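You operate a simulated robot arm through the tools that you are given. There is no shell and no other tool. Be economical: measure what you need, move in short steps, check, and stop when the job is done.

Carry out the task below with a simulated robot arm. There is one attempt and no reset: what you move stays moved.

TASK
Run water into the jar to about its line and wash out the teal brush.
Fine: swing the spout over the bowl and stand the brush in its own well.
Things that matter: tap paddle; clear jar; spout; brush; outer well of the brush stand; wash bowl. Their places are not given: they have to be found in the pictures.

The check looks at the end state, three seconds after you hand in, the way a careful person would. Anything else that was tipped, shoved, dropped, spilled or broken makes it a failure.

THE ROBOT
A 6-joint arm with a two-finger parallel gripper, fixed in place. Base frame: the origin is at the foot of the arm, x ahead of it, y to its left, z up; the work surface is at about z = 0.764. Lengths are in m, angles in rad, forces in N, time in s.
With the tool pointing down near the work surface it reaches from about 0.24 to 0.64 m from the base axis. Its first joint turns from -1.152 to 1.152 rad. Payload 2.7 kg.
The TCP is the grasp point between the finger pads, 0.023 m short of the fingertips. In the tool frame z runs along the fingers and y along their closing line. Largest opening 0.094 m; finger width 0.038, thickness 0.01; the body of the gripper, 0.054 by 0.096 m, starts 0.039 m behind the TCP.
Orientation is told as [roll, pitch, yaw] about the base's x, y, z axes, in that order, counted from this pose: with the fingers straight down and closing along the base's y, the tool's x points along the base's -x, its y along +y and its z along -z.

THE INTERFACE
- The arm moves only by the tool apply_moves. Its argument "moves" is a list of rows, each an object of numbers (a shift or turn left out is 0, a gripper value left out holds the last): "dx", "dy", "dz": the shift along the base's x, y, z in units of 200 mm (1.0 is 200 mm); "ax", "ay", "az": the turn, a rotation vector about the base's x, y, z in units of 60 degrees (1.0 is 60 degrees); "gripper": the finger opening in m, from 0 to 0.094. In form: [{"dx": .., "dy": .., "dz": .., "ax": .., "ay": .., "az": .., "gripper": ..}, ...]. A call has 1 to 12 rows; each row is the pose to reach, as a shift and turn from the pose commanded when the call began. A call with a number of a shift or a turn outside -1 to 1 is refused whole. A row lasts 0.2 s, in which the tool goes at most 0.05 m and 0.15 rad; a call with a longer step from one row to the next is refused whole, and so is a gripper value outside its range. A pose out of reach is approached as far as the arm can. The call stops where the force on the tool passes 40 N (or 10 N more than at its start, if that is more) or the arm is blocked; 0.2 s more then pass. The fingers move at their own pace (about 0.045 m/s each) and stop on an object; they squeeze with about 30 N. The grip force told is the motor's: it shows also when the fingers shut on nothing. Time passes only in rows, and 0.2 s behind the last, so rows that repeat a pose let the fingers close. The reply holds the time, the measured pose of the TCP, the force on the tool along the base axes, the opening and the grip force, in the units named above and with some noise.
- Cameras (640 x 400 px; columns grow to the right, rows downward): "scene" is fixed at [0.0531, -0.4176, 1.4066]; the picture's right is [0.94, -0.35, 0.00], its down [-0.19, -0.51, -0.84] and it looks along [0.29, 0.79, -0.54] (base axes); focal length 314 px, centre (320, 200). "wrist" rides on the gripper at [-0.039, 0, -0.044] in the tool frame; the picture's right is [0.00, -1.00, 0.00], its down [0.97, 0.00, -0.24] and it looks along [0.24, 0.00, 0.97] (tool axes); focal length 218 px, centre (320, 200).
- grab_frame(camera): a new picture of that camera. No time passes.
- point_at(camera, pixels): for up to 12 pixels [column, row] of the newest picture of that camera ("zoom" is the newest enlarged one), the place [x, y, z] in the base frame of the surface seen there, good to about 0.003 m. No time passes.
- zoom(camera, box): a new picture of the part [left, top, right, bottom] of that camera's present view, enlarged. No time passes.
- finish_job(): hands the job in; it is judged then, once.

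Go step by step. Measure first, check grasps and placings, and put right what went wrong. The budget is 80 turns and 46 pictures, counting those below and the enlarged ones. Unless the task says otherwise, let go and move clear before handing in, and close with one line.

The tools are called after "Call:" as name(argument=value, ...) on one line, values as JSON. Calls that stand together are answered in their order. apply_moves: Moves the arm, as the interface text tells. Its arguments: {"type":"object","properties":{"moves":{"type":"array","items":{"type":"object","properties":{"dx":{"type":"number"},"dy":{"type":"number"},"dz":{"type":"number"},"ax":{"type":"number"},"ay":{"type":"number"},"az":{"type":"number"},"gripper":{"type":"number"}}}}},"required":["moves"]} The other tools are called the same way: grab_frame (camera) takes a picture; point_at (camera, pixels) gives the place of the surface under pixels of a picture; zoom (camera, box) takes an enlarged picture of a part of a camera's view; finish_job () hands the job in.

At the start:

```text
time_s: 0.0
eef_pos: [0.3793, 0.1891, 1.2079]
orientation: [-0.001, 0.0, 0.001]
wrist_force: [0.9, -0.4, -0.3]
gripper_width: 0.094
grasp_force: 0.1
```

scene: 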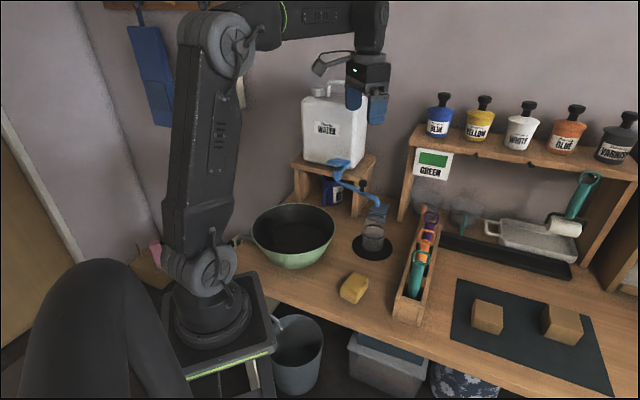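
wrist: 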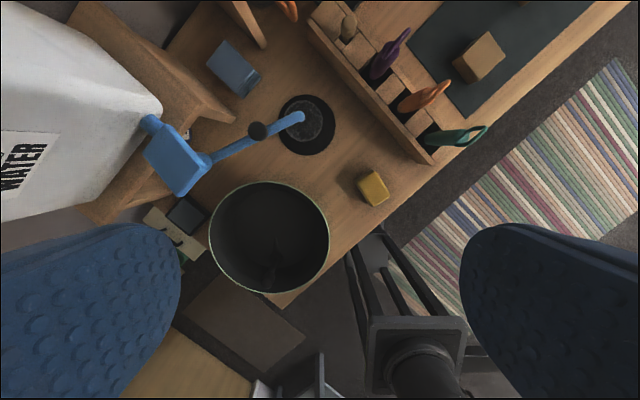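

The wrist view shows the blue tap (175,165), spout end at (300,118), jar on a dark disc (305,125), bowl (268,237) and the stand with the teal brush at its outer end (450,135). I'll enlarge these areas.

Call:
zoom(camera="scene", box=[290, 130, 450, 330])

Call:
zoom(camera="wrist", box=[130, 60, 350, 200])

Call:
point_at(camera="wrist", pixels=[[175, 165], [205, 160], [257, 130], [300, 118], [308, 122], [268, 237], [212, 235], [328, 237], [455, 137], [480, 130], [432, 150], [373, 188]])

Call:
point_at(camera="scene", pixels=[[338, 165], [345, 182], [363, 185], [376, 200], [374, 226], [374, 245], [420, 257], [414, 285], [428, 220], [424, 240], [293, 225], [355, 285]])

```text
2.00 times, centred on (370, 230) of scene
```

zoom: 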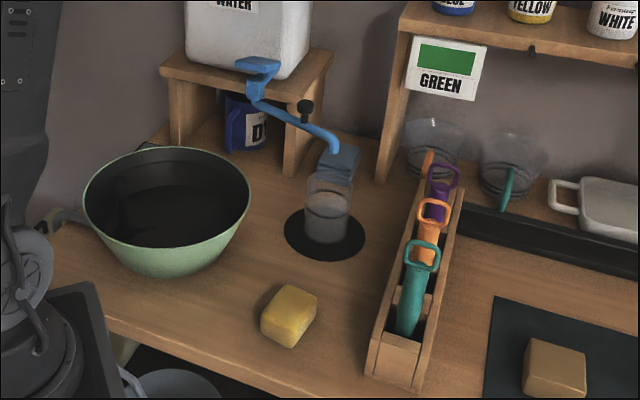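

```text
2.86 times, centred on (240, 130) of wrist
```

zoom: 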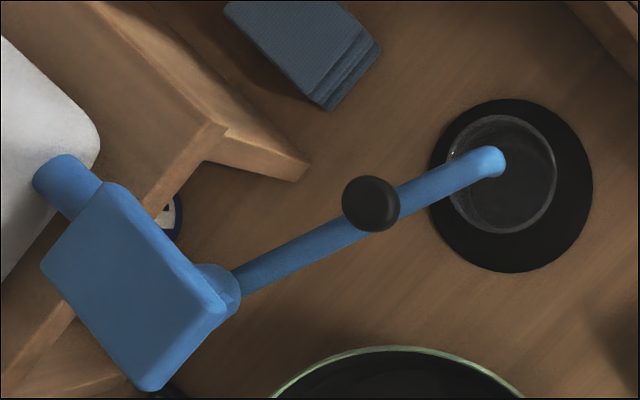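

```text
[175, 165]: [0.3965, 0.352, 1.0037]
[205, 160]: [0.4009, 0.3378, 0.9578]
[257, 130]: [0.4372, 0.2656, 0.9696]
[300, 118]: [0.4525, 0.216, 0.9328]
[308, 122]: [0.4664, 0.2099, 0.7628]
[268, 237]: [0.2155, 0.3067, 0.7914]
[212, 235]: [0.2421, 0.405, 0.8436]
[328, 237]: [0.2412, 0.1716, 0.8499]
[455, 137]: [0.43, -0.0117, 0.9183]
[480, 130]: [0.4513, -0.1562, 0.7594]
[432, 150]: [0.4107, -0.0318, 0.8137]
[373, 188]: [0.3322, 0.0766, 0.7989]
```

```text
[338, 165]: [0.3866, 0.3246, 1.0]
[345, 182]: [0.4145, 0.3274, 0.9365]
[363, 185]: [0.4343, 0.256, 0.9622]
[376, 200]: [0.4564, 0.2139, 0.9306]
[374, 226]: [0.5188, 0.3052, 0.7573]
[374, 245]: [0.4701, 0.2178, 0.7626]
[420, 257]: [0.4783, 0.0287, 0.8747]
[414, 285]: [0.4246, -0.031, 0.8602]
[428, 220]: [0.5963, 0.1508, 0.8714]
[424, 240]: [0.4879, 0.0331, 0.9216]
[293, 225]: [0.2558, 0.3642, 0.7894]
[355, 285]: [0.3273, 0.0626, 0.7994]
```

The tap paddle sits at about (0.395,0.345,1.00), the spout pivot near (0.40,0.335), its knob at (0.437,0.262,0.97) and the jar at about (0.466,0.21). Next I look closer at the jar's line, the brush and the tap.

Call:
zoom(camera="scene", box=[345, 195, 401, 265])

Call:
zoom(camera="scene", box=[380, 195, 460, 330])

Call:
zoom(camera="wrist", box=[300, 0, 500, 170])

Call:
zoom(camera="scene", box=[310, 145, 400, 215])

```text
5.71 times, centred on (373, 230) of scene
```

zoom: 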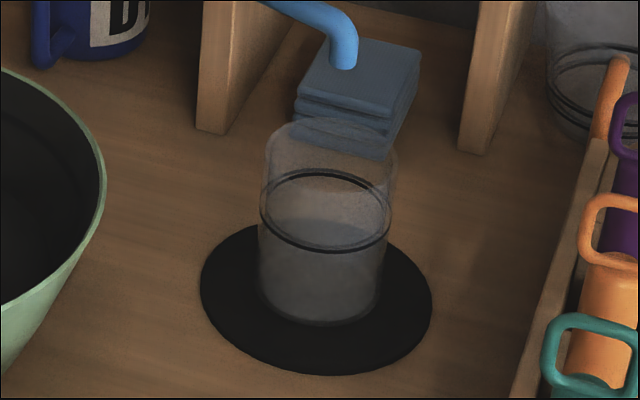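

```text
2.96 times, centred on (420, 262) of scene
```

zoom: 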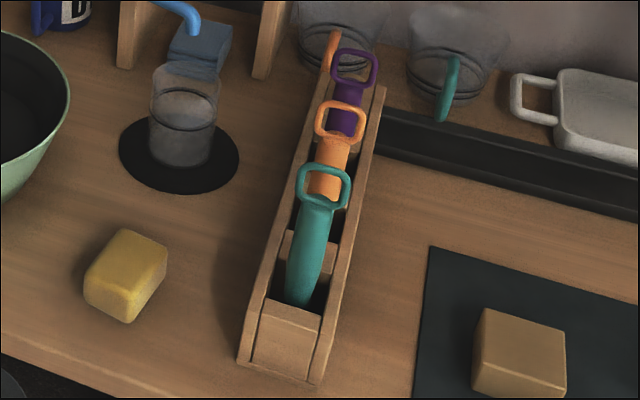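

```text
2.35 times, centred on (400, 85) of wrist
```

zoom: 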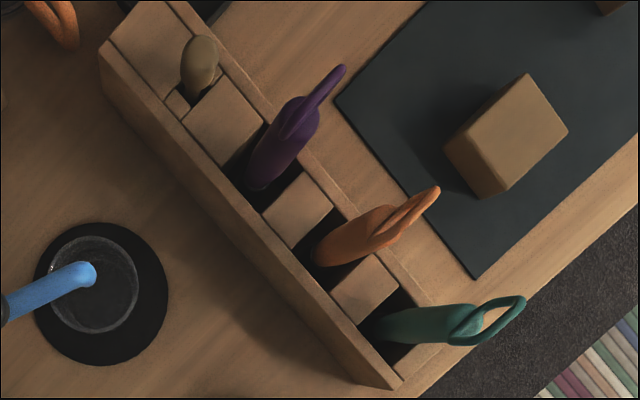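

```text
5.71 times, centred on (355, 180) of scene
```

zoom: 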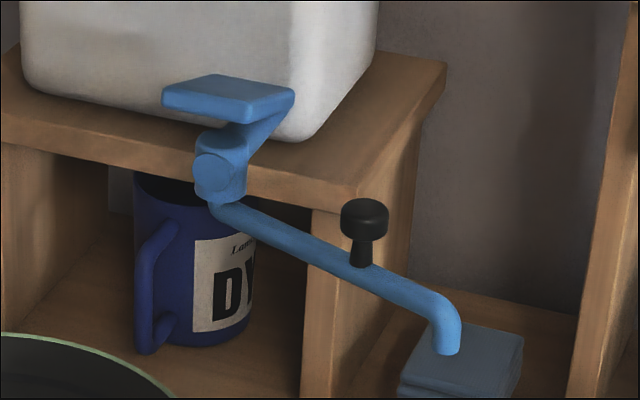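

The paddle plate is a push lever at zoom (228,97) and the jar has a black line a little over halfway up. I'll measure the paddle corners, knob and spout.

Call:
point_at(camera="zoom", pixels=[[228, 90], [170, 92], [215, 78], [288, 92], [245, 110], [232, 130], [212, 170], [230, 212], [364, 210], [362, 255], [430, 300], [446, 350]])

Call:
point_at(camera="wrist", pixels=[[147, 150], [170, 130], [207, 168], [182, 193], [257, 130], [268, 183], [268, 292], [282, 188], [286, 102], [306, 101], [322, 123], [435, 136]])

```text
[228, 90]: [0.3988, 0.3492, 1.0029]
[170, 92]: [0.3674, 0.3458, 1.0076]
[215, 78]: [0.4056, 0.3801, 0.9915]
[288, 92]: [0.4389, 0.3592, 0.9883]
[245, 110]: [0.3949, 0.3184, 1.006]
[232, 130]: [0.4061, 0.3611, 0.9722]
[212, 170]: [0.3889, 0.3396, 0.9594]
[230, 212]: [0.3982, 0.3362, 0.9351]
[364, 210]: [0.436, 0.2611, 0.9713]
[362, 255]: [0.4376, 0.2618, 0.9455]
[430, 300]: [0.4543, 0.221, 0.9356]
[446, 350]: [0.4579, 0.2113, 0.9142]
```

```text
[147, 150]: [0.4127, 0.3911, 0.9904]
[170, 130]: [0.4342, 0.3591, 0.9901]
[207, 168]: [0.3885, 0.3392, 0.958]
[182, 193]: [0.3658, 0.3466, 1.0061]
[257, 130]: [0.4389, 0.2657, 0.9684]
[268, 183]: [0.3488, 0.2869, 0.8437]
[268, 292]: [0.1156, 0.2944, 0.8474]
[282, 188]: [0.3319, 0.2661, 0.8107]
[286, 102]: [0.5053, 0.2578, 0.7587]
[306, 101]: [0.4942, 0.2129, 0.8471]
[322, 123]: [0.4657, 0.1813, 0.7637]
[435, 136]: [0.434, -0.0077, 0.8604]
```

The paddle's free edge runs from (0.366,0.346) to (0.395,0.318) at z 1.006, with the bowl centre at about (0.232,0.29) and rim z 0.846. I still need the container's face to know the clearance above the paddle, plus the jar and brush geometry.

Call:
point_at(camera="scene", pixels=[[330, 150], [310, 140], [355, 150], [325, 105], [312, 90], [335, 85], [350, 100], [362, 130]])

Call:
zoom(camera="scene", box=[380, 195, 460, 330])

Call:
point_at(camera="zoom", pixels=[[325, 168], [302, 185], [346, 190], [320, 205], [316, 225], [307, 260], [300, 295], [289, 275], [322, 275], [285, 325], [255, 310], [325, 330]])

```text
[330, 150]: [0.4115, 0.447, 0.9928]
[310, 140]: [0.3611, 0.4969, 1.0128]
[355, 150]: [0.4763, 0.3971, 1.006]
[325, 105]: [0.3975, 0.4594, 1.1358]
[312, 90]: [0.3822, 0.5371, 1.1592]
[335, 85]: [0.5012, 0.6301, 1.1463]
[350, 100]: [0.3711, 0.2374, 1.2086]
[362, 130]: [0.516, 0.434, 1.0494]
```

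```text
2.96 times, centred on (420, 262) of scene
```

zoom: 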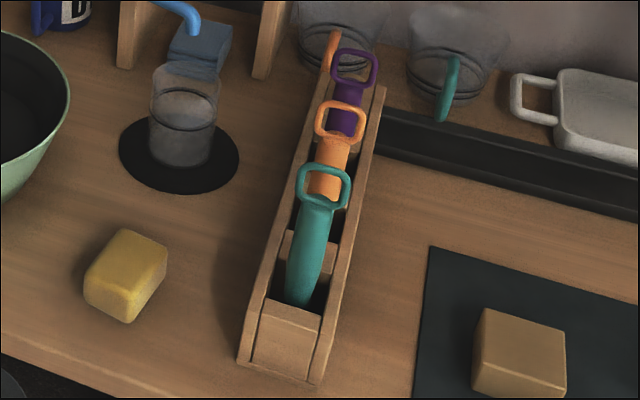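

```text
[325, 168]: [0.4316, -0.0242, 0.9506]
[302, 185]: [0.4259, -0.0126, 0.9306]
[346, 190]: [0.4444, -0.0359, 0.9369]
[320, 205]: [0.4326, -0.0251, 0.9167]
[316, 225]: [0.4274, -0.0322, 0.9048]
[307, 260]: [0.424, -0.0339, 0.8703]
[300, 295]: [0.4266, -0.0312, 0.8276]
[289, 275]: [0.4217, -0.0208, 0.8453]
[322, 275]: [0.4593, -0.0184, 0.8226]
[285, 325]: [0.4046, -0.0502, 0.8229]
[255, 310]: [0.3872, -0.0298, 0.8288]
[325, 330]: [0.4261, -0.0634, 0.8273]
```

The container face is about 0.10 m behind the paddle's free edge, so a vertical press with closed fingers fits. I move above (0.385,0.340) with fingers closed and come down to just above the plate.

Call:
apply_moves(moves=[{"dy": 0.2, "gripper": 0}, {"dx": 0.02, "dy": 0.4}, {"dx": 0.03, "dy": 0.6}, {"dx": 0.03, "dy": 0.755}, {"dx": 0.03, "dy": 0.755, "dz": -0.2}, {"dx": 0.03, "dy": 0.755, "dz": -0.4}, {"dx": 0.03, "dy": 0.755, "dz": -0.6}, {"dx": 0.03, "dy": 0.755, "dz": -0.75}, {"dx": 0.03, "dy": 0.755, "dz": -0.825}])

Call:
grab_frame(camera="scene")

```text
time_s: 2.0
eef_pos: [0.386, 0.3388, 1.0423]
orientation: [-0.001, -0.001, 0.0]
wrist_force: [0.6, -0.4, 0.1]
gripper_width: 0.0002
grasp_force: 30.6
```

```text
36 pictures are left
```

scene: 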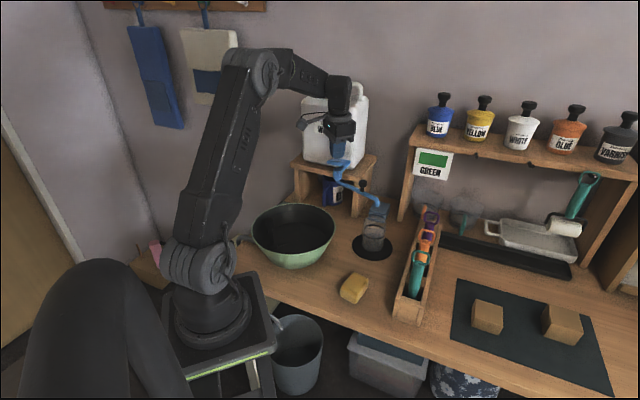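

The fingertips are just over the paddle at z 1.019. I press about 25 mm, hold briefly, and lift again in one call so I can see how much runs.

Call:
apply_moves(moves=[{"dz": -0.06}, {"dz": -0.09}, {"dz": -0.12}, {"dz": -0.12}])

Call:
zoom(camera="scene", box=[315, 130, 411, 270])

```text
time_s: 3.0
eef_pos: [0.3848, 0.3401, 1.0193]
orientation: [0.0, 0.0, 0.001]
wrist_force: [-0.1, -0.8, 0.5]
gripper_width: 0.0001
grasp_force: 29.8
```

```text
2.86 times, centred on (363, 200) of scene
```

zoom: 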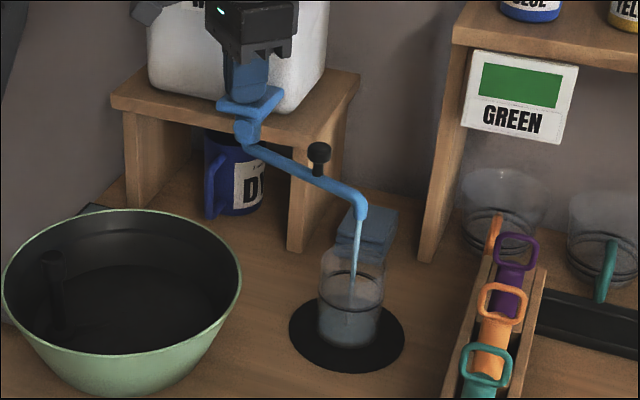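

Water is running from the spout into the jar (zoom 355,260). I lift now to see whether it stops and how far it filled.

Call:
apply_moves(moves=[{"dz": 0.08}, {"dz": 0.15}])

Call:
zoom(camera="scene", box=[345, 185, 401, 265])

```text
time_s: 3.6
eef_pos: [0.3861, 0.3383, 1.0499]
orientation: [0.001, 0.001, 0.001]
wrist_force: [-0.7, 1.1, -1.3]
gripper_width: 0.0003
grasp_force: 29.9
```

```text
5.00 times, centred on (373, 225) of scene
```

zoom: 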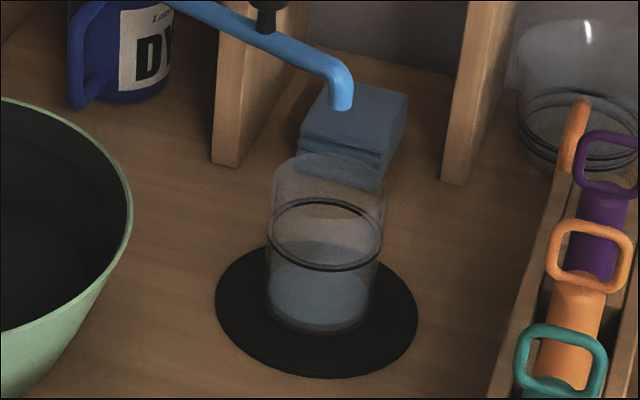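

Flow stops when released. The surface's back edge is near zoom row 240 against the line's back edge at 198, so roughly a third filled; I'll press again for a similar time.

Call:
apply_moves(moves=[{"dz": -0.08}, {"dz": -0.15}, {"dz": -0.15}, {"dz": -0.15}, {"dz": -0.07}, {"dz": 0}])

Call:
zoom(camera="scene", box=[345, 185, 401, 265])

```text
time_s: 5.0
eef_pos: [0.3859, 0.3407, 1.0488]
orientation: [-0.001, 0.001, 0.001]
wrist_force: [0.9, 0.1, -0.1]
gripper_width: 0.0001
grasp_force: 29.9
```

```text
5.00 times, centred on (373, 225) of scene
```

zoom: 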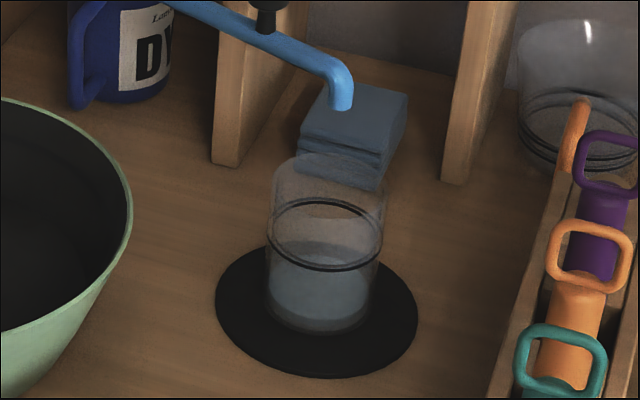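

The level rose only a little; I'll look much closer at the jar.

Call:
zoom(camera="scene", box=[360, 212, 388, 254])

```text
9.52 times, centred on (374, 233) of scene
```

zoom: 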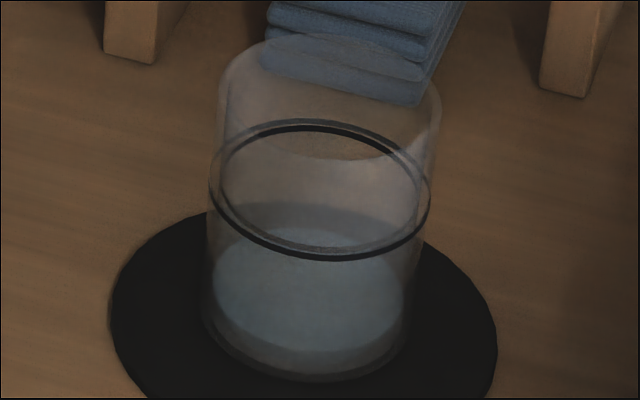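

The water's front edge is at row 352, the jar base at 380 and the line at 260, so it is about a quarter full after ~1.7 s of flow. I'll press about 2.2 s more and measure again.

Call:
apply_moves(moves=[{"dz": -0.08}, {"dz": -0.15}, {"dz": -0.15}, {"dz": -0.15}, {"dz": -0.15}, {"dz": -0.15}, {"dz": -0.15}, {"dz": -0.15}, {"dz": -0.15}, {"dz": -0.15}, {"dz": -0.07}, {"dz": 0}])

Call:
zoom(camera="scene", box=[360, 212, 388, 254])

```text
time_s: 7.6
eef_pos: [0.3862, 0.3404, 1.0502]
orientation: [0.001, 0.001, -0.001]
wrist_force: [-0.1, 0.2, 0.8]
gripper_width: 0.0
grasp_force: 30.4
```

```text
9.52 times, centred on (374, 233) of scene
```

zoom: 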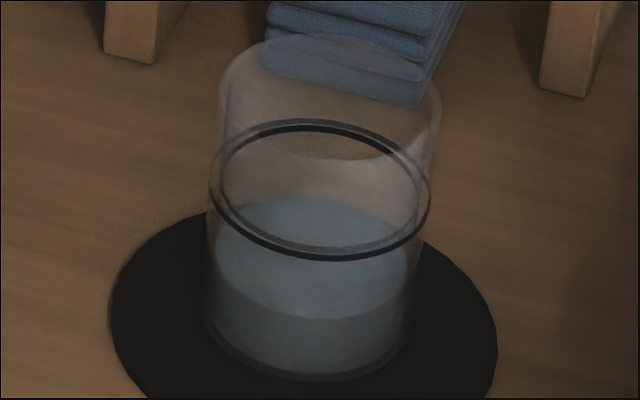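

The front edge is now at row 318, up 34, with the line at about 255. One more identical press should bring it near 282.

Call:
apply_moves(moves=[{"dz": -0.08}, {"dz": -0.15}, {"dz": -0.15}, {"dz": -0.15}, {"dz": -0.15}, {"dz": -0.15}, {"dz": -0.15}, {"dz": -0.15}, {"dz": -0.15}, {"dz": -0.15}, {"dz": -0.07}, {"dz": 0}])

Call:
zoom(camera="scene", box=[360, 212, 388, 254])

```text
time_s: 10.2
eef_pos: [0.3854, 0.3385, 1.0503]
orientation: [-0.002, 0.001, 0.0]
wrist_force: [0.1, -0.1, 1.6]
gripper_width: 0.0
grasp_force: 30.0
```

```text
9.52 times, centred on (374, 233) of scene
```

zoom: 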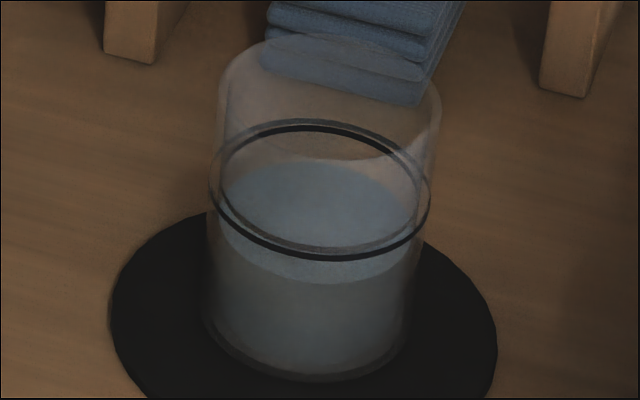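

Front edge at 282, back edge at 162; the line's inner ring is at 250/130. One more press, one row shorter, should reach the line.

Call:
apply_moves(moves=[{"dz": -0.08}, {"dz": -0.15}, {"dz": -0.15}, {"dz": -0.15}, {"dz": -0.15}, {"dz": -0.15}, {"dz": -0.15}, {"dz": -0.15}, {"dz": -0.15}, {"dz": -0.07}, {"dz": 0}])

Call:
zoom(camera="scene", box=[360, 212, 388, 254])

```text
time_s: 12.6
eef_pos: [0.3848, 0.3409, 1.0484]
orientation: [0.0, 0.0, -0.001]
wrist_force: [-0.5, 0.0, -0.9]
gripper_width: 0.0001
grasp_force: 30.4
```

```text
9.52 times, centred on (374, 233) of scene
```

zoom: 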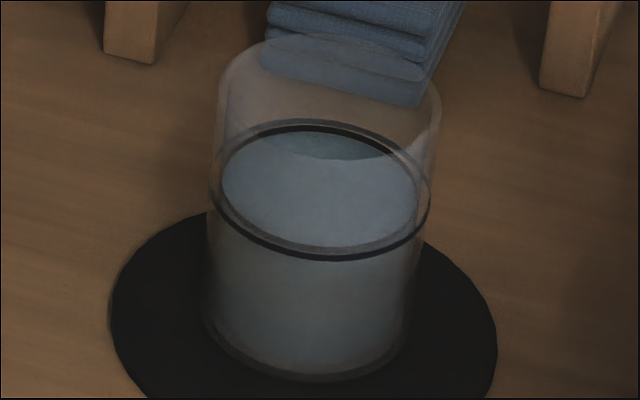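

Water now meets the line. Next I rise, open to 0.06 m and come down over the black knob at (0.437,0.262), tips staying above the spout arm.

Call:
apply_moves(moves=[{"dz": 0.2, "gripper": 0.06}, {"dx": 0.13, "dy": -0.19, "dz": 0.2}, {"dx": 0.26, "dy": -0.38, "dz": 0.2}, {"dx": 0.26, "dy": -0.385, "dz": 0.2}, {"dx": 0.26, "dy": -0.385, "dz": 0}])

Call:
grab_frame(camera="wrist")

Call:
zoom(camera="scene", box=[310, 125, 410, 225])

```text
time_s: 13.8
eef_pos: [0.4387, 0.2628, 1.0469]
orientation: [0.001, -0.001, 0.002]
wrist_force: [0.3, 0.2, 0.5]
gripper_width: 0.0599
grasp_force: 0.1
```

```text
28 pictures are left
```

wrist: 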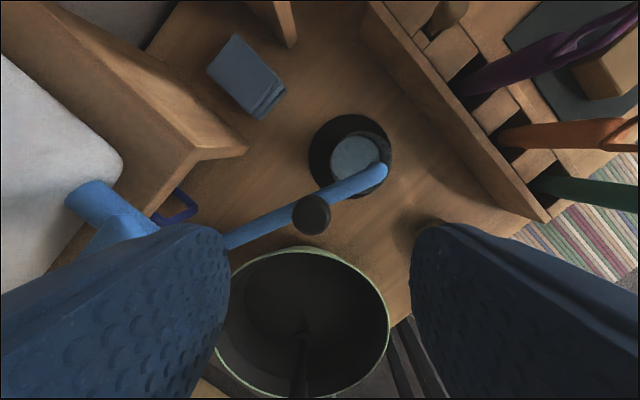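

```text
4.00 times, centred on (360, 175) of scene
```

zoom: 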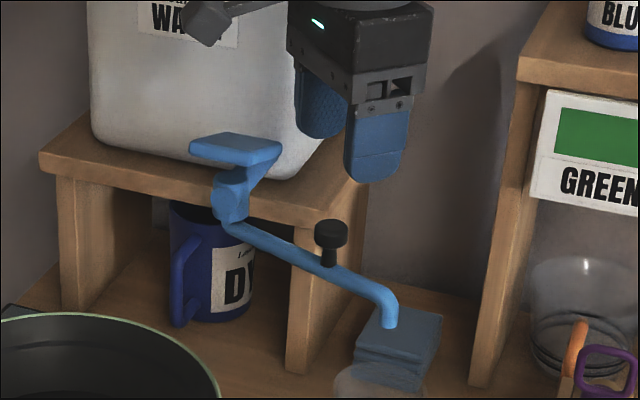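

The knob appears at wrist (312,215); I'll check its exact place before descending.

Call:
point_at(camera="wrist", pixels=[[312, 215], [295, 215], [328, 215], [312, 198], [312, 232], [378, 170], [228, 240]])

```text
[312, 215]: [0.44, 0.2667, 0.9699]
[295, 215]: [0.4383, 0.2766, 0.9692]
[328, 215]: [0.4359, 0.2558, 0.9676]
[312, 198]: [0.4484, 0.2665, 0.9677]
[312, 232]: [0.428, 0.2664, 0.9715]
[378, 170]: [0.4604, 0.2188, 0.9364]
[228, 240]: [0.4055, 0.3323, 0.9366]
```

The knob centre is (0.438,0.266), top z 0.97. I descend to TCP z 0.977 and close on it.

Call:
apply_moves(moves=[{"dy": 0.015, "dz": -0.15}, {"dy": 0.015, "dz": -0.28}, {"dy": 0.015, "dz": -0.355}, {"dy": 0.015, "dz": -0.355, "gripper": 0.01}, {"dy": 0.015, "dz": -0.355}, {"dy": 0.015, "dz": -0.355}, {"dy": 0.015, "dz": -0.355}])

Call:
zoom(camera="scene", box=[310, 125, 410, 225])

```text
time_s: 15.4
eef_pos: [0.4373, 0.2668, 0.9773]
orientation: [0.002, -0.001, 0.001]
wrist_force: [-7.2, 13.8, -4.3]
gripper_width: 0.0234
grasp_force: 44.9
```

```text
4.00 times, centred on (360, 175) of scene
```

zoom: 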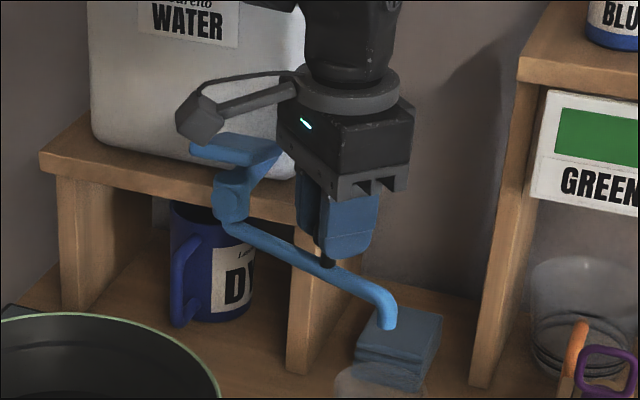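

The knob is held (opening 0.0234). I swing it clockwise about the pivot near (0.402,0.340), first 30° in small steps without turning the wrist.

Call:
apply_moves(moves=[{"dx": -0.04, "dy": -0.0165}, {"dx": -0.081, "dy": -0.0295}, {"dx": -0.123, "dy": -0.0375}, {"dx": -0.166, "dy": -0.041}, {"dx": -0.209, "dy": -0.0405}])

Call:
grab_frame(camera="wrist")

```text
time_s: 16.6
eef_pos: [0.3963, 0.2593, 0.9782]
orientation: [0.004, -0.002, 0.0]
wrist_force: [5.2, 26.6, -21.4]
gripper_width: 0.023
grasp_force: 45.2
```

```text
25 pictures are left
```

wrist: 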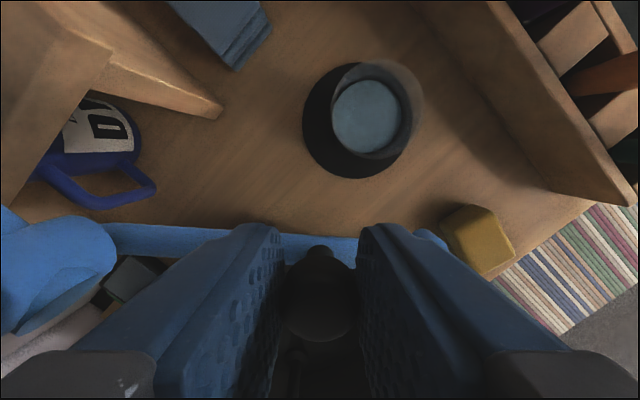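

The spout is swinging with the grip; the +y force (27 N) says my arc is slightly wide. I refit the pivot to (0.407,0.343) and continue.

Call:
apply_moves(moves=[{"dx": -0.005, "dy": 0.01}, {"dx": -0.047, "dy": 0.0175}, {"dx": -0.0885, "dy": 0.03}, {"dx": -0.1285, "dy": 0.047}, {"dx": -0.1665, "dy": 0.068}])

```text
time_s: 17.8
eef_pos: [0.3613, 0.2676, 0.9783]
orientation: [-0.008, 0.006, 0.0]
wrist_force: [-8.9, -31.3, 8.4]
gripper_width: 0.0233
grasp_force: 45.1
```

Three knob positions now fit a pivot at (0.400,0.352) with radius 0.093. I relieve the pull and continue along that arc to about -139°.

Call:
apply_moves(moves=[{"dx": -0.0115, "dy": -0.0245}, {"dx": -0.0545, "dy": -0.0015}, {"dx": -0.095, "dy": 0.0255}, {"dx": -0.132, "dy": 0.057}, {"dx": -0.166, "dy": 0.092}])

Call:
grab_frame(camera="scene")

```text
time_s: 19.0
eef_pos: [0.3288, 0.2892, 0.9761]
orientation: [-0.001, 0.002, 0.002]
wrist_force: [-8.5, -13.6, 6.1]
gripper_width: 0.0231
grasp_force: 45.1
```

```text
24 pictures are left
```

scene: 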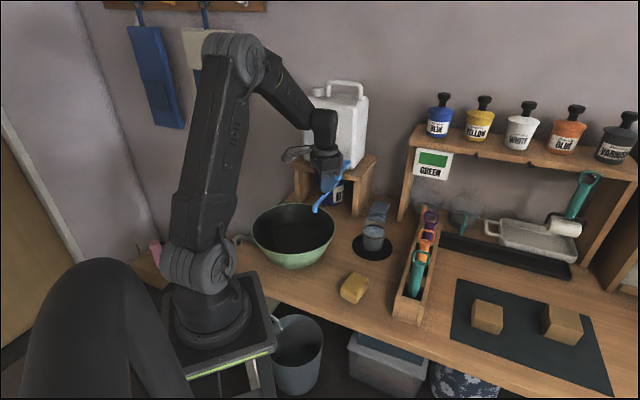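

Forces dropped, so the arc fits; the spout now points toward the bowl (315,208). I take it about 15° further.

Call:
apply_moves(moves=[{"dx": -0.03, "dy": 0.0385}, {"dx": -0.0555, "dy": 0.0795}, {"dx": -0.07, "dy": 0.107}])

Call:
zoom(camera="scene", box=[240, 130, 400, 280])

Call:
grab_frame(camera="wrist")

```text
time_s: 19.8
eef_pos: [0.3167, 0.309, 0.9767]
orientation: [-0.002, -0.002, 0.001]
wrist_force: [7.6, -21.1, 2.6]
gripper_width: 0.0235
grasp_force: 44.5
```

```text
2.67 times, centred on (320, 205) of scene
```

zoom: 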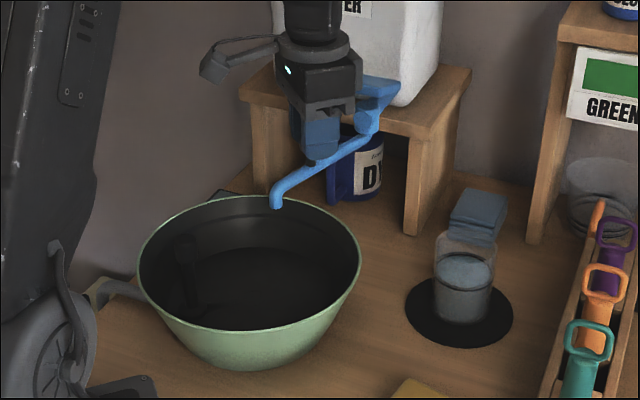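

```text
22 pictures are left
```

wrist: 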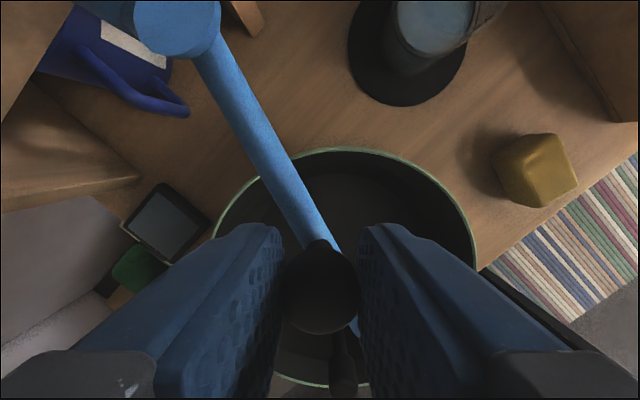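

The spout looks to be over the bowl; I'll measure its mouth at zoom (277,203) and the bowl rim.

Call:
point_at(camera="zoom", pixels=[[277, 205], [278, 190], [143, 255], [358, 260], [250, 198], [240, 330]])

```text
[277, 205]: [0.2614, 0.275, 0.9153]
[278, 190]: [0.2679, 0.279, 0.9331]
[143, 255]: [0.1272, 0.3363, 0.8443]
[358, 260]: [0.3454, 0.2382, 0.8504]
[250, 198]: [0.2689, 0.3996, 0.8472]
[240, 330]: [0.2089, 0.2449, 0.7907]
```

The mouth is at (0.262,0.277), about 30 mm from the bowl centre. I release the knob and rise.

Call:
apply_moves(moves=[{"dy": -0.006}, {"dy": -0.006, "gripper": 0.05}, {"dy": -0.006}, {"dy": -0.006}, {"dy": -0.006, "dz": 0.2}, {"dy": -0.006, "dz": 0.4}, {"dy": -0.006, "dz": 0.6}, {"dy": -0.006, "dz": 0.75}])

Call:
zoom(camera="scene", box=[240, 130, 400, 280])

Call:
zoom(camera="scene", box=[385, 195, 449, 300])

Call:
point_at(camera="zoom", pixels=[[287, 185], [300, 165], [282, 195], [320, 205], [305, 245], [312, 265], [300, 310], [310, 157], [289, 172], [330, 160], [330, 105], [345, 52]])

```text
time_s: 21.6
eef_pos: [0.3151, 0.3083, 1.1289]
orientation: [0.001, -0.001, -0.001]
wrist_force: [-0.3, -0.3, 0.7]
gripper_width: 0.0499
grasp_force: 0.0
```

```text
2.67 times, centred on (320, 205) of scene
```

zoom: 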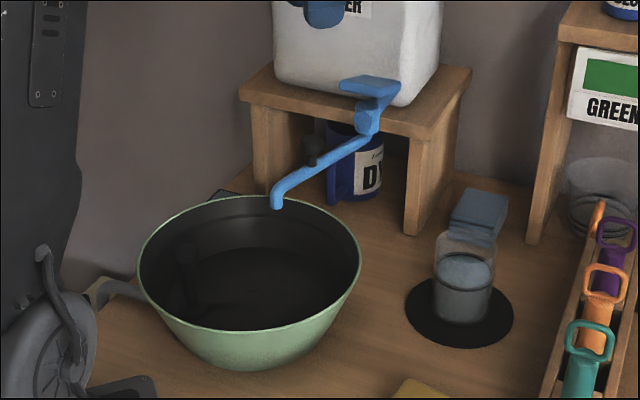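

```text
3.81 times, centred on (417, 248) of scene
```

zoom: 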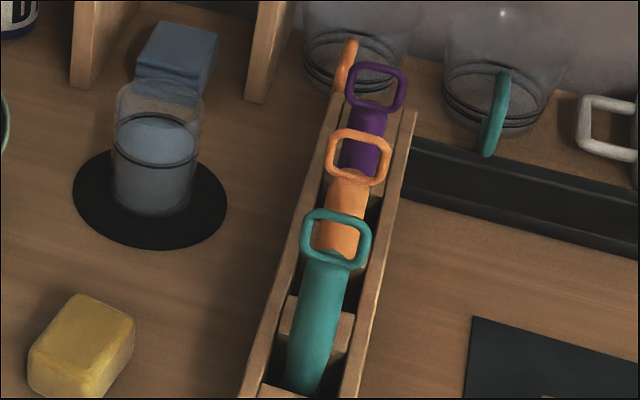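

```text
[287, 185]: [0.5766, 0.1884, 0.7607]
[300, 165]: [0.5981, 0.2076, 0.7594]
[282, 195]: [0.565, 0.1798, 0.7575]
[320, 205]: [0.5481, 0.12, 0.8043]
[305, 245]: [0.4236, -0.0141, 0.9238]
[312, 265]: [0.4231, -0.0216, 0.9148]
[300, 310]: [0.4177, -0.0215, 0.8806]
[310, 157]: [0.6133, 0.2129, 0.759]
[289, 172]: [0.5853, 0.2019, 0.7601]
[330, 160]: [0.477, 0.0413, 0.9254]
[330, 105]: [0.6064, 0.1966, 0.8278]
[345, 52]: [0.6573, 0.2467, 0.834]
```

The spout stays over the bowl and the knob is free. Now I measure the teal brush ring precisely in the last zoom (ring around 303–370, 210–268) and the orange neighbour.

Call:
point_at(camera="zoom", pixels=[[337, 212], [304, 238], [367, 245], [335, 262], [312, 212], [362, 222], [325, 285], [303, 370], [358, 133], [386, 165], [310, 255], [358, 264]])

```text
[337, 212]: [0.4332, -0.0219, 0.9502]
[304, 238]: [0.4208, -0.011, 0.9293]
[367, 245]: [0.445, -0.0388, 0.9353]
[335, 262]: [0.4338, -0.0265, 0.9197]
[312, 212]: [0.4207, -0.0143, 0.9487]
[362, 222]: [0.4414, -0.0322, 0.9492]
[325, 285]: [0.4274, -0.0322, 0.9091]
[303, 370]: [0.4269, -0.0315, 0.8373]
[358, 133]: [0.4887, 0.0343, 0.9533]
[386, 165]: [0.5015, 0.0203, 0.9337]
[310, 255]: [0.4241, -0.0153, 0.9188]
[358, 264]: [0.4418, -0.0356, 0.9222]
```

The ring is centred at (0.434,-0.024), 37 mm wide, z 0.92–0.95, its plane turned 41°. I travel there high with the gripper yawed +41° so it closes across the ring, clear of the orange brush.

Call:
apply_moves(moves=[{"dx": 0.07, "dy": -0.2, "az": 0.1366, "gripper": 0.075}, {"dx": 0.14, "dy": -0.4, "az": 0.273}, {"dx": 0.21, "dy": -0.6, "az": 0.41}, {"dx": 0.28, "dy": -0.8, "az": 0.546}, {"dx": 0.35, "dy": -1.0, "az": 0.683}])

Call:
apply_moves(moves=[{"dx": 0.08, "dy": -0.22}, {"dx": 0.16, "dy": -0.44}, {"dx": 0.245, "dy": -0.66}, {"dx": 0.245, "dy": -0.66}, {"dx": 0.245, "dy": -0.66, "dz": -0.2}])

Call:
grab_frame(camera="wrist")

```text
time_s: 22.8
eef_pos: [0.3856, 0.1097, 1.1279]
orientation: [0.0, -0.001, 0.719]
wrist_force: [0.1, 0.0, 0.0]
gripper_width: 0.0752
grasp_force: 0.1
```

```text
time_s: 24.0
eef_pos: [0.435, -0.0213, 1.0888]
orientation: [0.0, 0.001, 0.717]
wrist_force: [0.2, 0.4, 0.2]
gripper_width: 0.0748
grasp_force: 0.1
```

```text
19 pictures are left
```

wrist: 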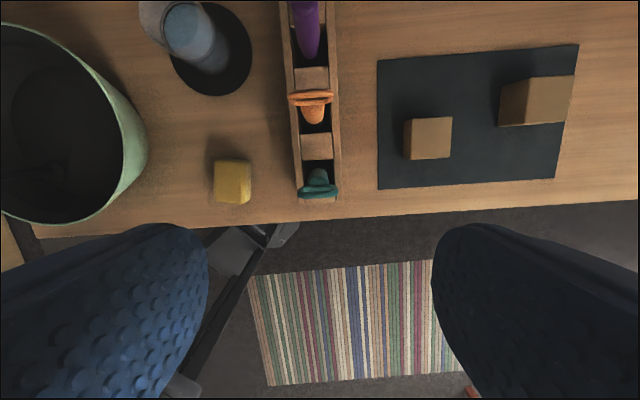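

The teal ring lies horizontally at (318,190), centred between the fingers. I check its position once more.

Call:
point_at(camera="wrist", pixels=[[318, 192], [300, 190], [337, 192], [318, 182], [318, 202], [308, 196]])

Call:
zoom(camera="wrist", box=[270, 70, 370, 220])

```text
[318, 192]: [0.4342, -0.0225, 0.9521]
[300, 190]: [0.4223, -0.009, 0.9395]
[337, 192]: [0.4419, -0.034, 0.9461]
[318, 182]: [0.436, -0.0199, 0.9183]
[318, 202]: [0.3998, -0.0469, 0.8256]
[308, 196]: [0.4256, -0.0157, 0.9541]
```

```text
2.67 times, centred on (320, 145) of wrist
```

zoom: 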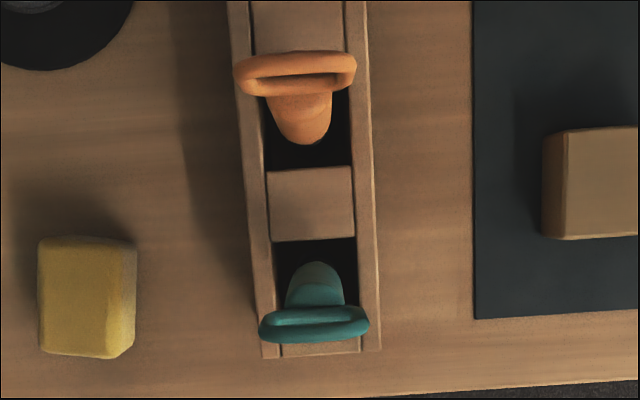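

The ring centre is (0.433,-0.022), matching the tool. I descend to TCP z 0.927 and close.

Call:
apply_moves(moves=[{"dx": -0.005, "dz": -0.22}, {"dx": -0.008, "dz": -0.44}, {"dx": -0.008, "dz": -0.62}, {"dx": -0.008, "dz": -0.74}, {"dx": -0.008, "dz": -0.81}, {"dx": -0.008, "dz": -0.81, "gripper": 0.02}, {"dx": -0.008, "dz": -0.81}, {"dx": -0.008, "dz": -0.81}, {"dx": -0.008, "dz": -0.81}])

Call:
zoom(camera="scene", box=[370, 180, 470, 320])

```text
time_s: 26.0
eef_pos: [0.4321, -0.0212, 0.9262]
orientation: [0.001, -0.002, 0.714]
wrist_force: [0.7, 0.4, 0.6]
gripper_width: 0.0371
grasp_force: 30.2
```

```text
2.86 times, centred on (420, 250) of scene
```

zoom: 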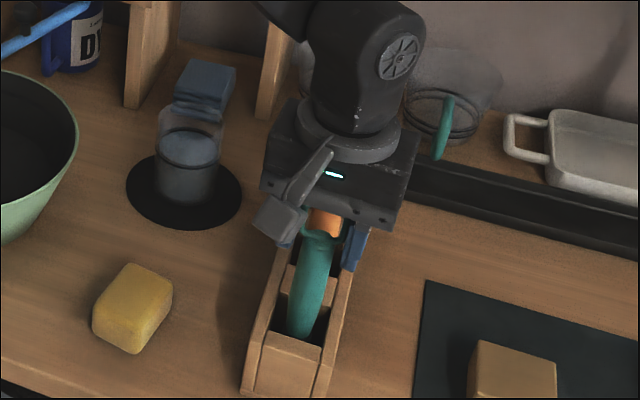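

The ring is held at 37 mm. I lift straight up 0.14 m.

Call:
apply_moves(moves=[{"dz": 0.08}, {"dz": 0.2}, {"dz": 0.35}, {"dz": 0.5}, {"dz": 0.65}, {"dz": 0.75}])

Call:
zoom(camera="scene", box=[350, 130, 490, 330])

```text
time_s: 27.4
eef_pos: [0.4335, -0.0213, 1.0747]
orientation: [0.003, 0.0, 0.716]
wrist_force: [-0.1, 0.0, -0.2]
gripper_width: 0.037
grasp_force: 30.0
```

```text
2.00 times, centred on (420, 230) of scene
```

zoom: 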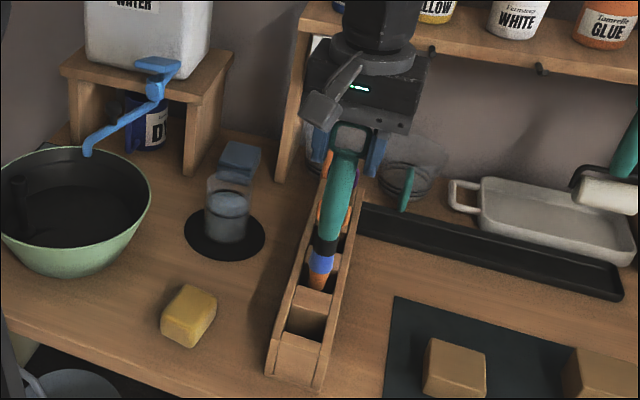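

The brush is out; bristles at zoom (320,262) with an orange paint-stained tip at (318,282). I measure its axis and the jar.

Call:
point_at(camera="zoom", pixels=[[349, 125], [345, 160], [336, 205], [326, 240], [321, 265], [318, 282], [311, 265], [331, 265], [318, 287]])

Call:
grab_frame(camera="wrist")

```text
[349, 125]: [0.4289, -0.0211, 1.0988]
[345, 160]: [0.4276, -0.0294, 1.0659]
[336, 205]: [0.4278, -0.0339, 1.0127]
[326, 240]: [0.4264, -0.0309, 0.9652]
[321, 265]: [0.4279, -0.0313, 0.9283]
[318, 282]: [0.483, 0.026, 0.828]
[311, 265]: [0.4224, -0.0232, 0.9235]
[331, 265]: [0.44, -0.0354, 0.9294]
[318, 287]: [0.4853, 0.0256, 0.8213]
```

```text
15 pictures are left
```

wrist: 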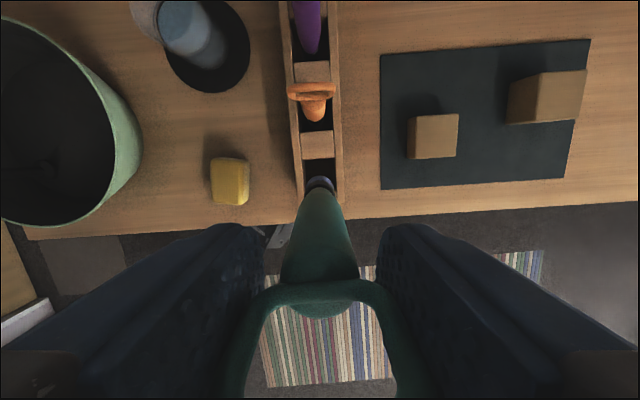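

The brush hangs vertically with its tip about 0.157 m below the TCP. Now the jar centre, from its line ring.

Call:
zoom(camera="scene", box=[360, 212, 388, 254])

Call:
point_at(camera="zoom", pixels=[[211, 185], [429, 195], [345, 258], [310, 125], [250, 238], [405, 237], [225, 70], [435, 90], [320, 200], [300, 372], [115, 290], [490, 290]])

```text
9.52 times, centred on (374, 233) of scene
```

zoom: 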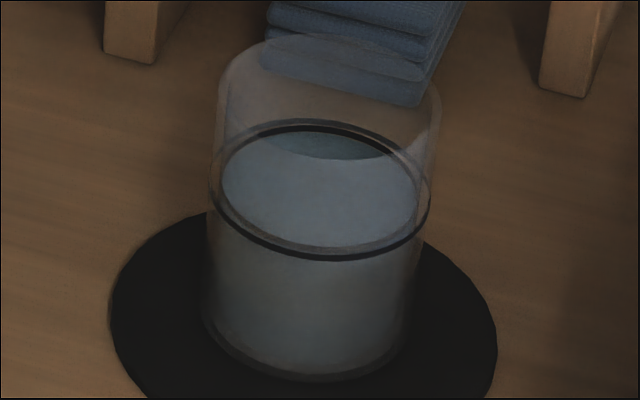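

```text
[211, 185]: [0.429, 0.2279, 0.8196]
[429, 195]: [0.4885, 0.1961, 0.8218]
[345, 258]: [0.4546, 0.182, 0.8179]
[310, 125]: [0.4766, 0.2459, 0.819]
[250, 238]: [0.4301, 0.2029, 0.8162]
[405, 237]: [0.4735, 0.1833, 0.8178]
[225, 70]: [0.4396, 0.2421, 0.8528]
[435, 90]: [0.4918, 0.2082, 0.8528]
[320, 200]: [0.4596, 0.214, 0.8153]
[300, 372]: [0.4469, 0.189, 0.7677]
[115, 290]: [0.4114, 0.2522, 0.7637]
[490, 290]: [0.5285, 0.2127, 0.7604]
```

The jar centre is (0.462,0.213), water at z 0.816 and rim 0.853. I raise a bit more and carry the brush over it.

Call:
apply_moves(moves=[{"dz": 0.2}, {"dy": 0.2, "dz": 0.2}, {"dx": 0.02, "dy": 0.4, "dz": 0.2}, {"dx": 0.05, "dy": 0.6, "dz": 0.2}, {"dx": 0.1, "dy": 0.8, "dz": 0.2}, {"dx": 0.14, "dy": 1.0, "dz": 0.2}])

Call:
apply_moves(moves=[{"dy": 0.1}, {"dy": 0.17}, {"dy": 0.17}])

Call:
grab_frame(camera="wrist")

Call:
zoom(camera="scene", box=[320, 100, 440, 280])

```text
time_s: 28.8
eef_pos: [0.4603, 0.1786, 1.115]
orientation: [0.0, -0.001, 0.716]
wrist_force: [-0.4, 0.0, -0.5]
gripper_width: 0.0368
grasp_force: 30.4
```

```text
time_s: 29.6
eef_pos: [0.4605, 0.2098, 1.1157]
orientation: [-0.001, -0.001, 0.714]
wrist_force: [0.9, 0.0, -0.7]
gripper_width: 0.0367
grasp_force: 29.8
```

```text
13 pictures are left
```

wrist: 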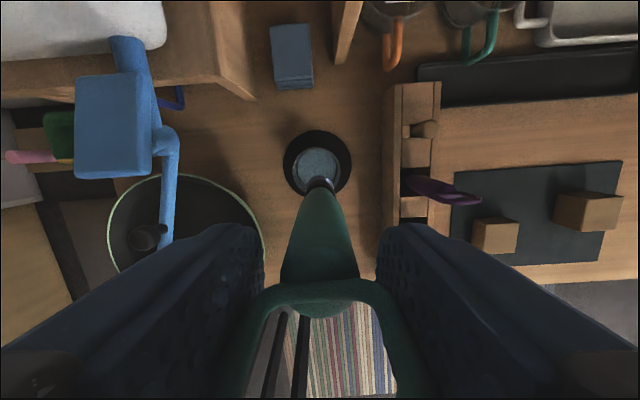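

```text
2.22 times, centred on (380, 190) of scene
```

zoom: 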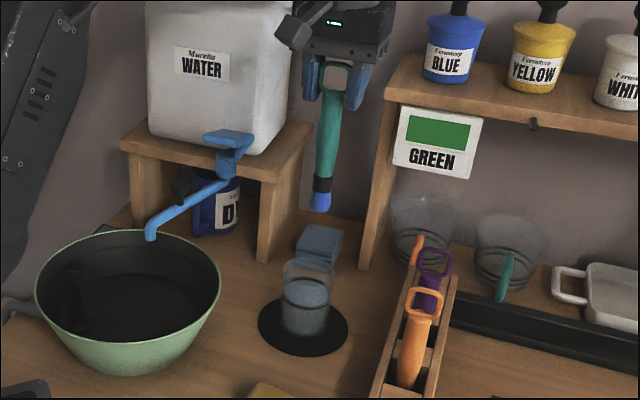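

The brush hangs over the jar with blue paint on its bristles. I verify the tip's lateral position before lowering.

Call:
point_at(camera="zoom", pixels=[[321, 205], [313, 200], [329, 200], [323, 185], [327, 140]])

Call:
point_at(camera="wrist", pixels=[[318, 160], [295, 165], [341, 165], [318, 147], [320, 180]])

```text
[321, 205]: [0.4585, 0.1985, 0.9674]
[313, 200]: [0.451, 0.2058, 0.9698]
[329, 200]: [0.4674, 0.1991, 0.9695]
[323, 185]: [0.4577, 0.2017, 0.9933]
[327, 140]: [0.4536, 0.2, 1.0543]
```

```text
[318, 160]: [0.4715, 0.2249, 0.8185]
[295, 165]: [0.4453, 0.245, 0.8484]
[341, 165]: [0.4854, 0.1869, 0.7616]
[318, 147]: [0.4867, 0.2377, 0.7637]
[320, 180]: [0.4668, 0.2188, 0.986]
```

The brush axis (0.461,0.210) is within 3 mm of the jar centre. I lower until the tip is about 10 mm above the jar's floor.

Call:
apply_moves(moves=[{"dx": 0.005, "dy": 0.012, "dz": -0.2}, {"dx": 0.005, "dy": 0.012, "dz": -0.4}, {"dx": 0.005, "dy": 0.012, "dz": -0.55}, {"dx": 0.005, "dy": 0.012, "dz": -0.68}, {"dx": 0.005, "dy": 0.012, "dz": -0.78}, {"dx": 0.005, "dy": 0.012, "dz": -0.86}, {"dx": 0.005, "dy": 0.012, "dz": -0.89}])

Call:
zoom(camera="scene", box=[340, 170, 410, 260])

```text
time_s: 31.2
eef_pos: [0.4613, 0.214, 0.9379]
orientation: [-0.001, 0.0, 0.715]
wrist_force: [-0.4, 0.2, -0.1]
gripper_width: 0.0369
grasp_force: 29.9
```

```text
4.44 times, centred on (375, 215) of scene
```

zoom: 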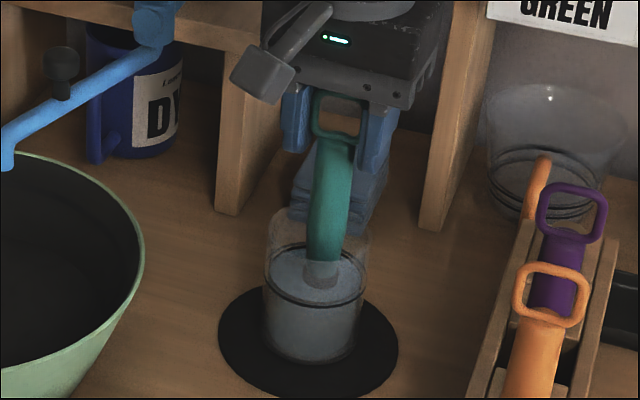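

The bristles are under water, centred, with no contact force. I swish ±8 mm.

Call:
apply_moves(moves=[{"dx": 0.04}, {"dx": -0.04}, {"dx": 0.04}, {"dx": -0.04}, {"dx": 0.04}, {"dx": -0.04}, {"dy": 0.04}, {"dy": -0.04}, {"dy": 0.04}, {"dy": -0.04}, {"dy": 0.04}, {"dy": 0}])

Call:
apply_moves(moves=[{"dx": 0.04}, {"dy": 0.04}, {"dx": -0.04}, {"dy": -0.04}, {"dx": 0.04}, {"dy": 0.04}, {"dx": -0.04}, {"dy": -0.04}, {"dz": 0.05}, {"dz": 0}, {"dz": 0.05}, {"dz": 0}])

Call:
apply_moves(moves=[{"dx": 0.04}, {"dx": -0.04}, {"dx": 0.04}, {"dx": -0.04}, {"dx": 0.04}, {"dx": -0.04}, {"dy": 0.04}, {"dy": -0.04}, {"dy": 0.04}, {"dy": -0.04}, {"dy": 0.04}, {"dy": 0}])

Call:
zoom(camera="scene", box=[340, 170, 410, 260])

```text
time_s: 33.8
eef_pos: [0.4618, 0.2136, 0.9384]
orientation: [0.001, 0.002, 0.715]
wrist_force: [0.4, -0.4, -1.1]
gripper_width: 0.0369
grasp_force: 30.3
```

```text
time_s: 36.4
eef_pos: [0.4619, 0.2138, 0.9381]
orientation: [-0.001, -0.001, 0.715]
wrist_force: [-0.1, 0.4, -0.6]
gripper_width: 0.037
grasp_force: 30.2
```

```text
time_s: 39.0
eef_pos: [0.4625, 0.2149, 0.9379]
orientation: [0.002, 0.001, 0.715]
wrist_force: [0.2, 0.2, 0.1]
gripper_width: 0.0369
grasp_force: 30.2
```

```text
4.44 times, centred on (375, 215) of scene
```

zoom: 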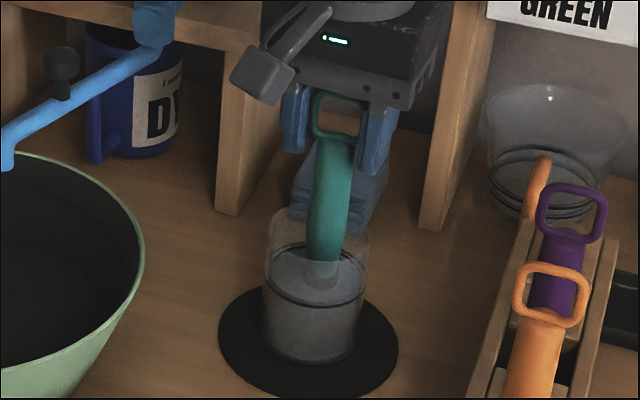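

The water has turned greyer and the jar has not moved. I lift the brush above the jar, let it drip, and look at the bristles.

Call:
apply_moves(moves=[{"dz": 0.15}, {"dz": 0.3}, {"dz": 0.45}, {"dz": 0.6}, {"dz": 0.6}, {"dz": 0.6}, {"dz": 0.6}, {"dz": 0.6}, {"dz": 0.6}, {"dz": 0.6}])

Call:
zoom(camera="scene", box=[340, 150, 410, 255])

```text
time_s: 41.2
eef_pos: [0.4611, 0.2144, 1.0571]
orientation: [0.0, -0.001, 0.716]
wrist_force: [0.2, 0.4, -0.1]
gripper_width: 0.0369
grasp_force: 30.2
```

```text
3.81 times, centred on (375, 202) of scene
```

zoom: 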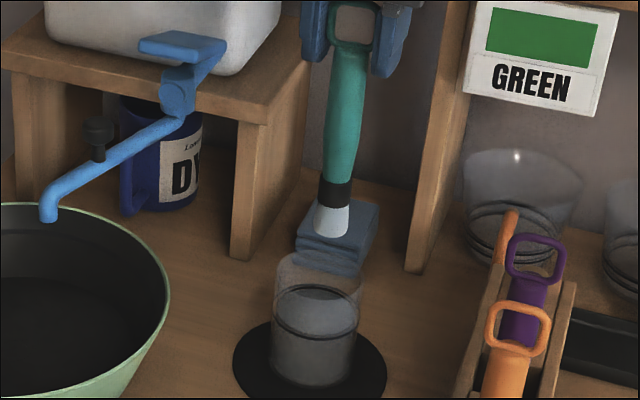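

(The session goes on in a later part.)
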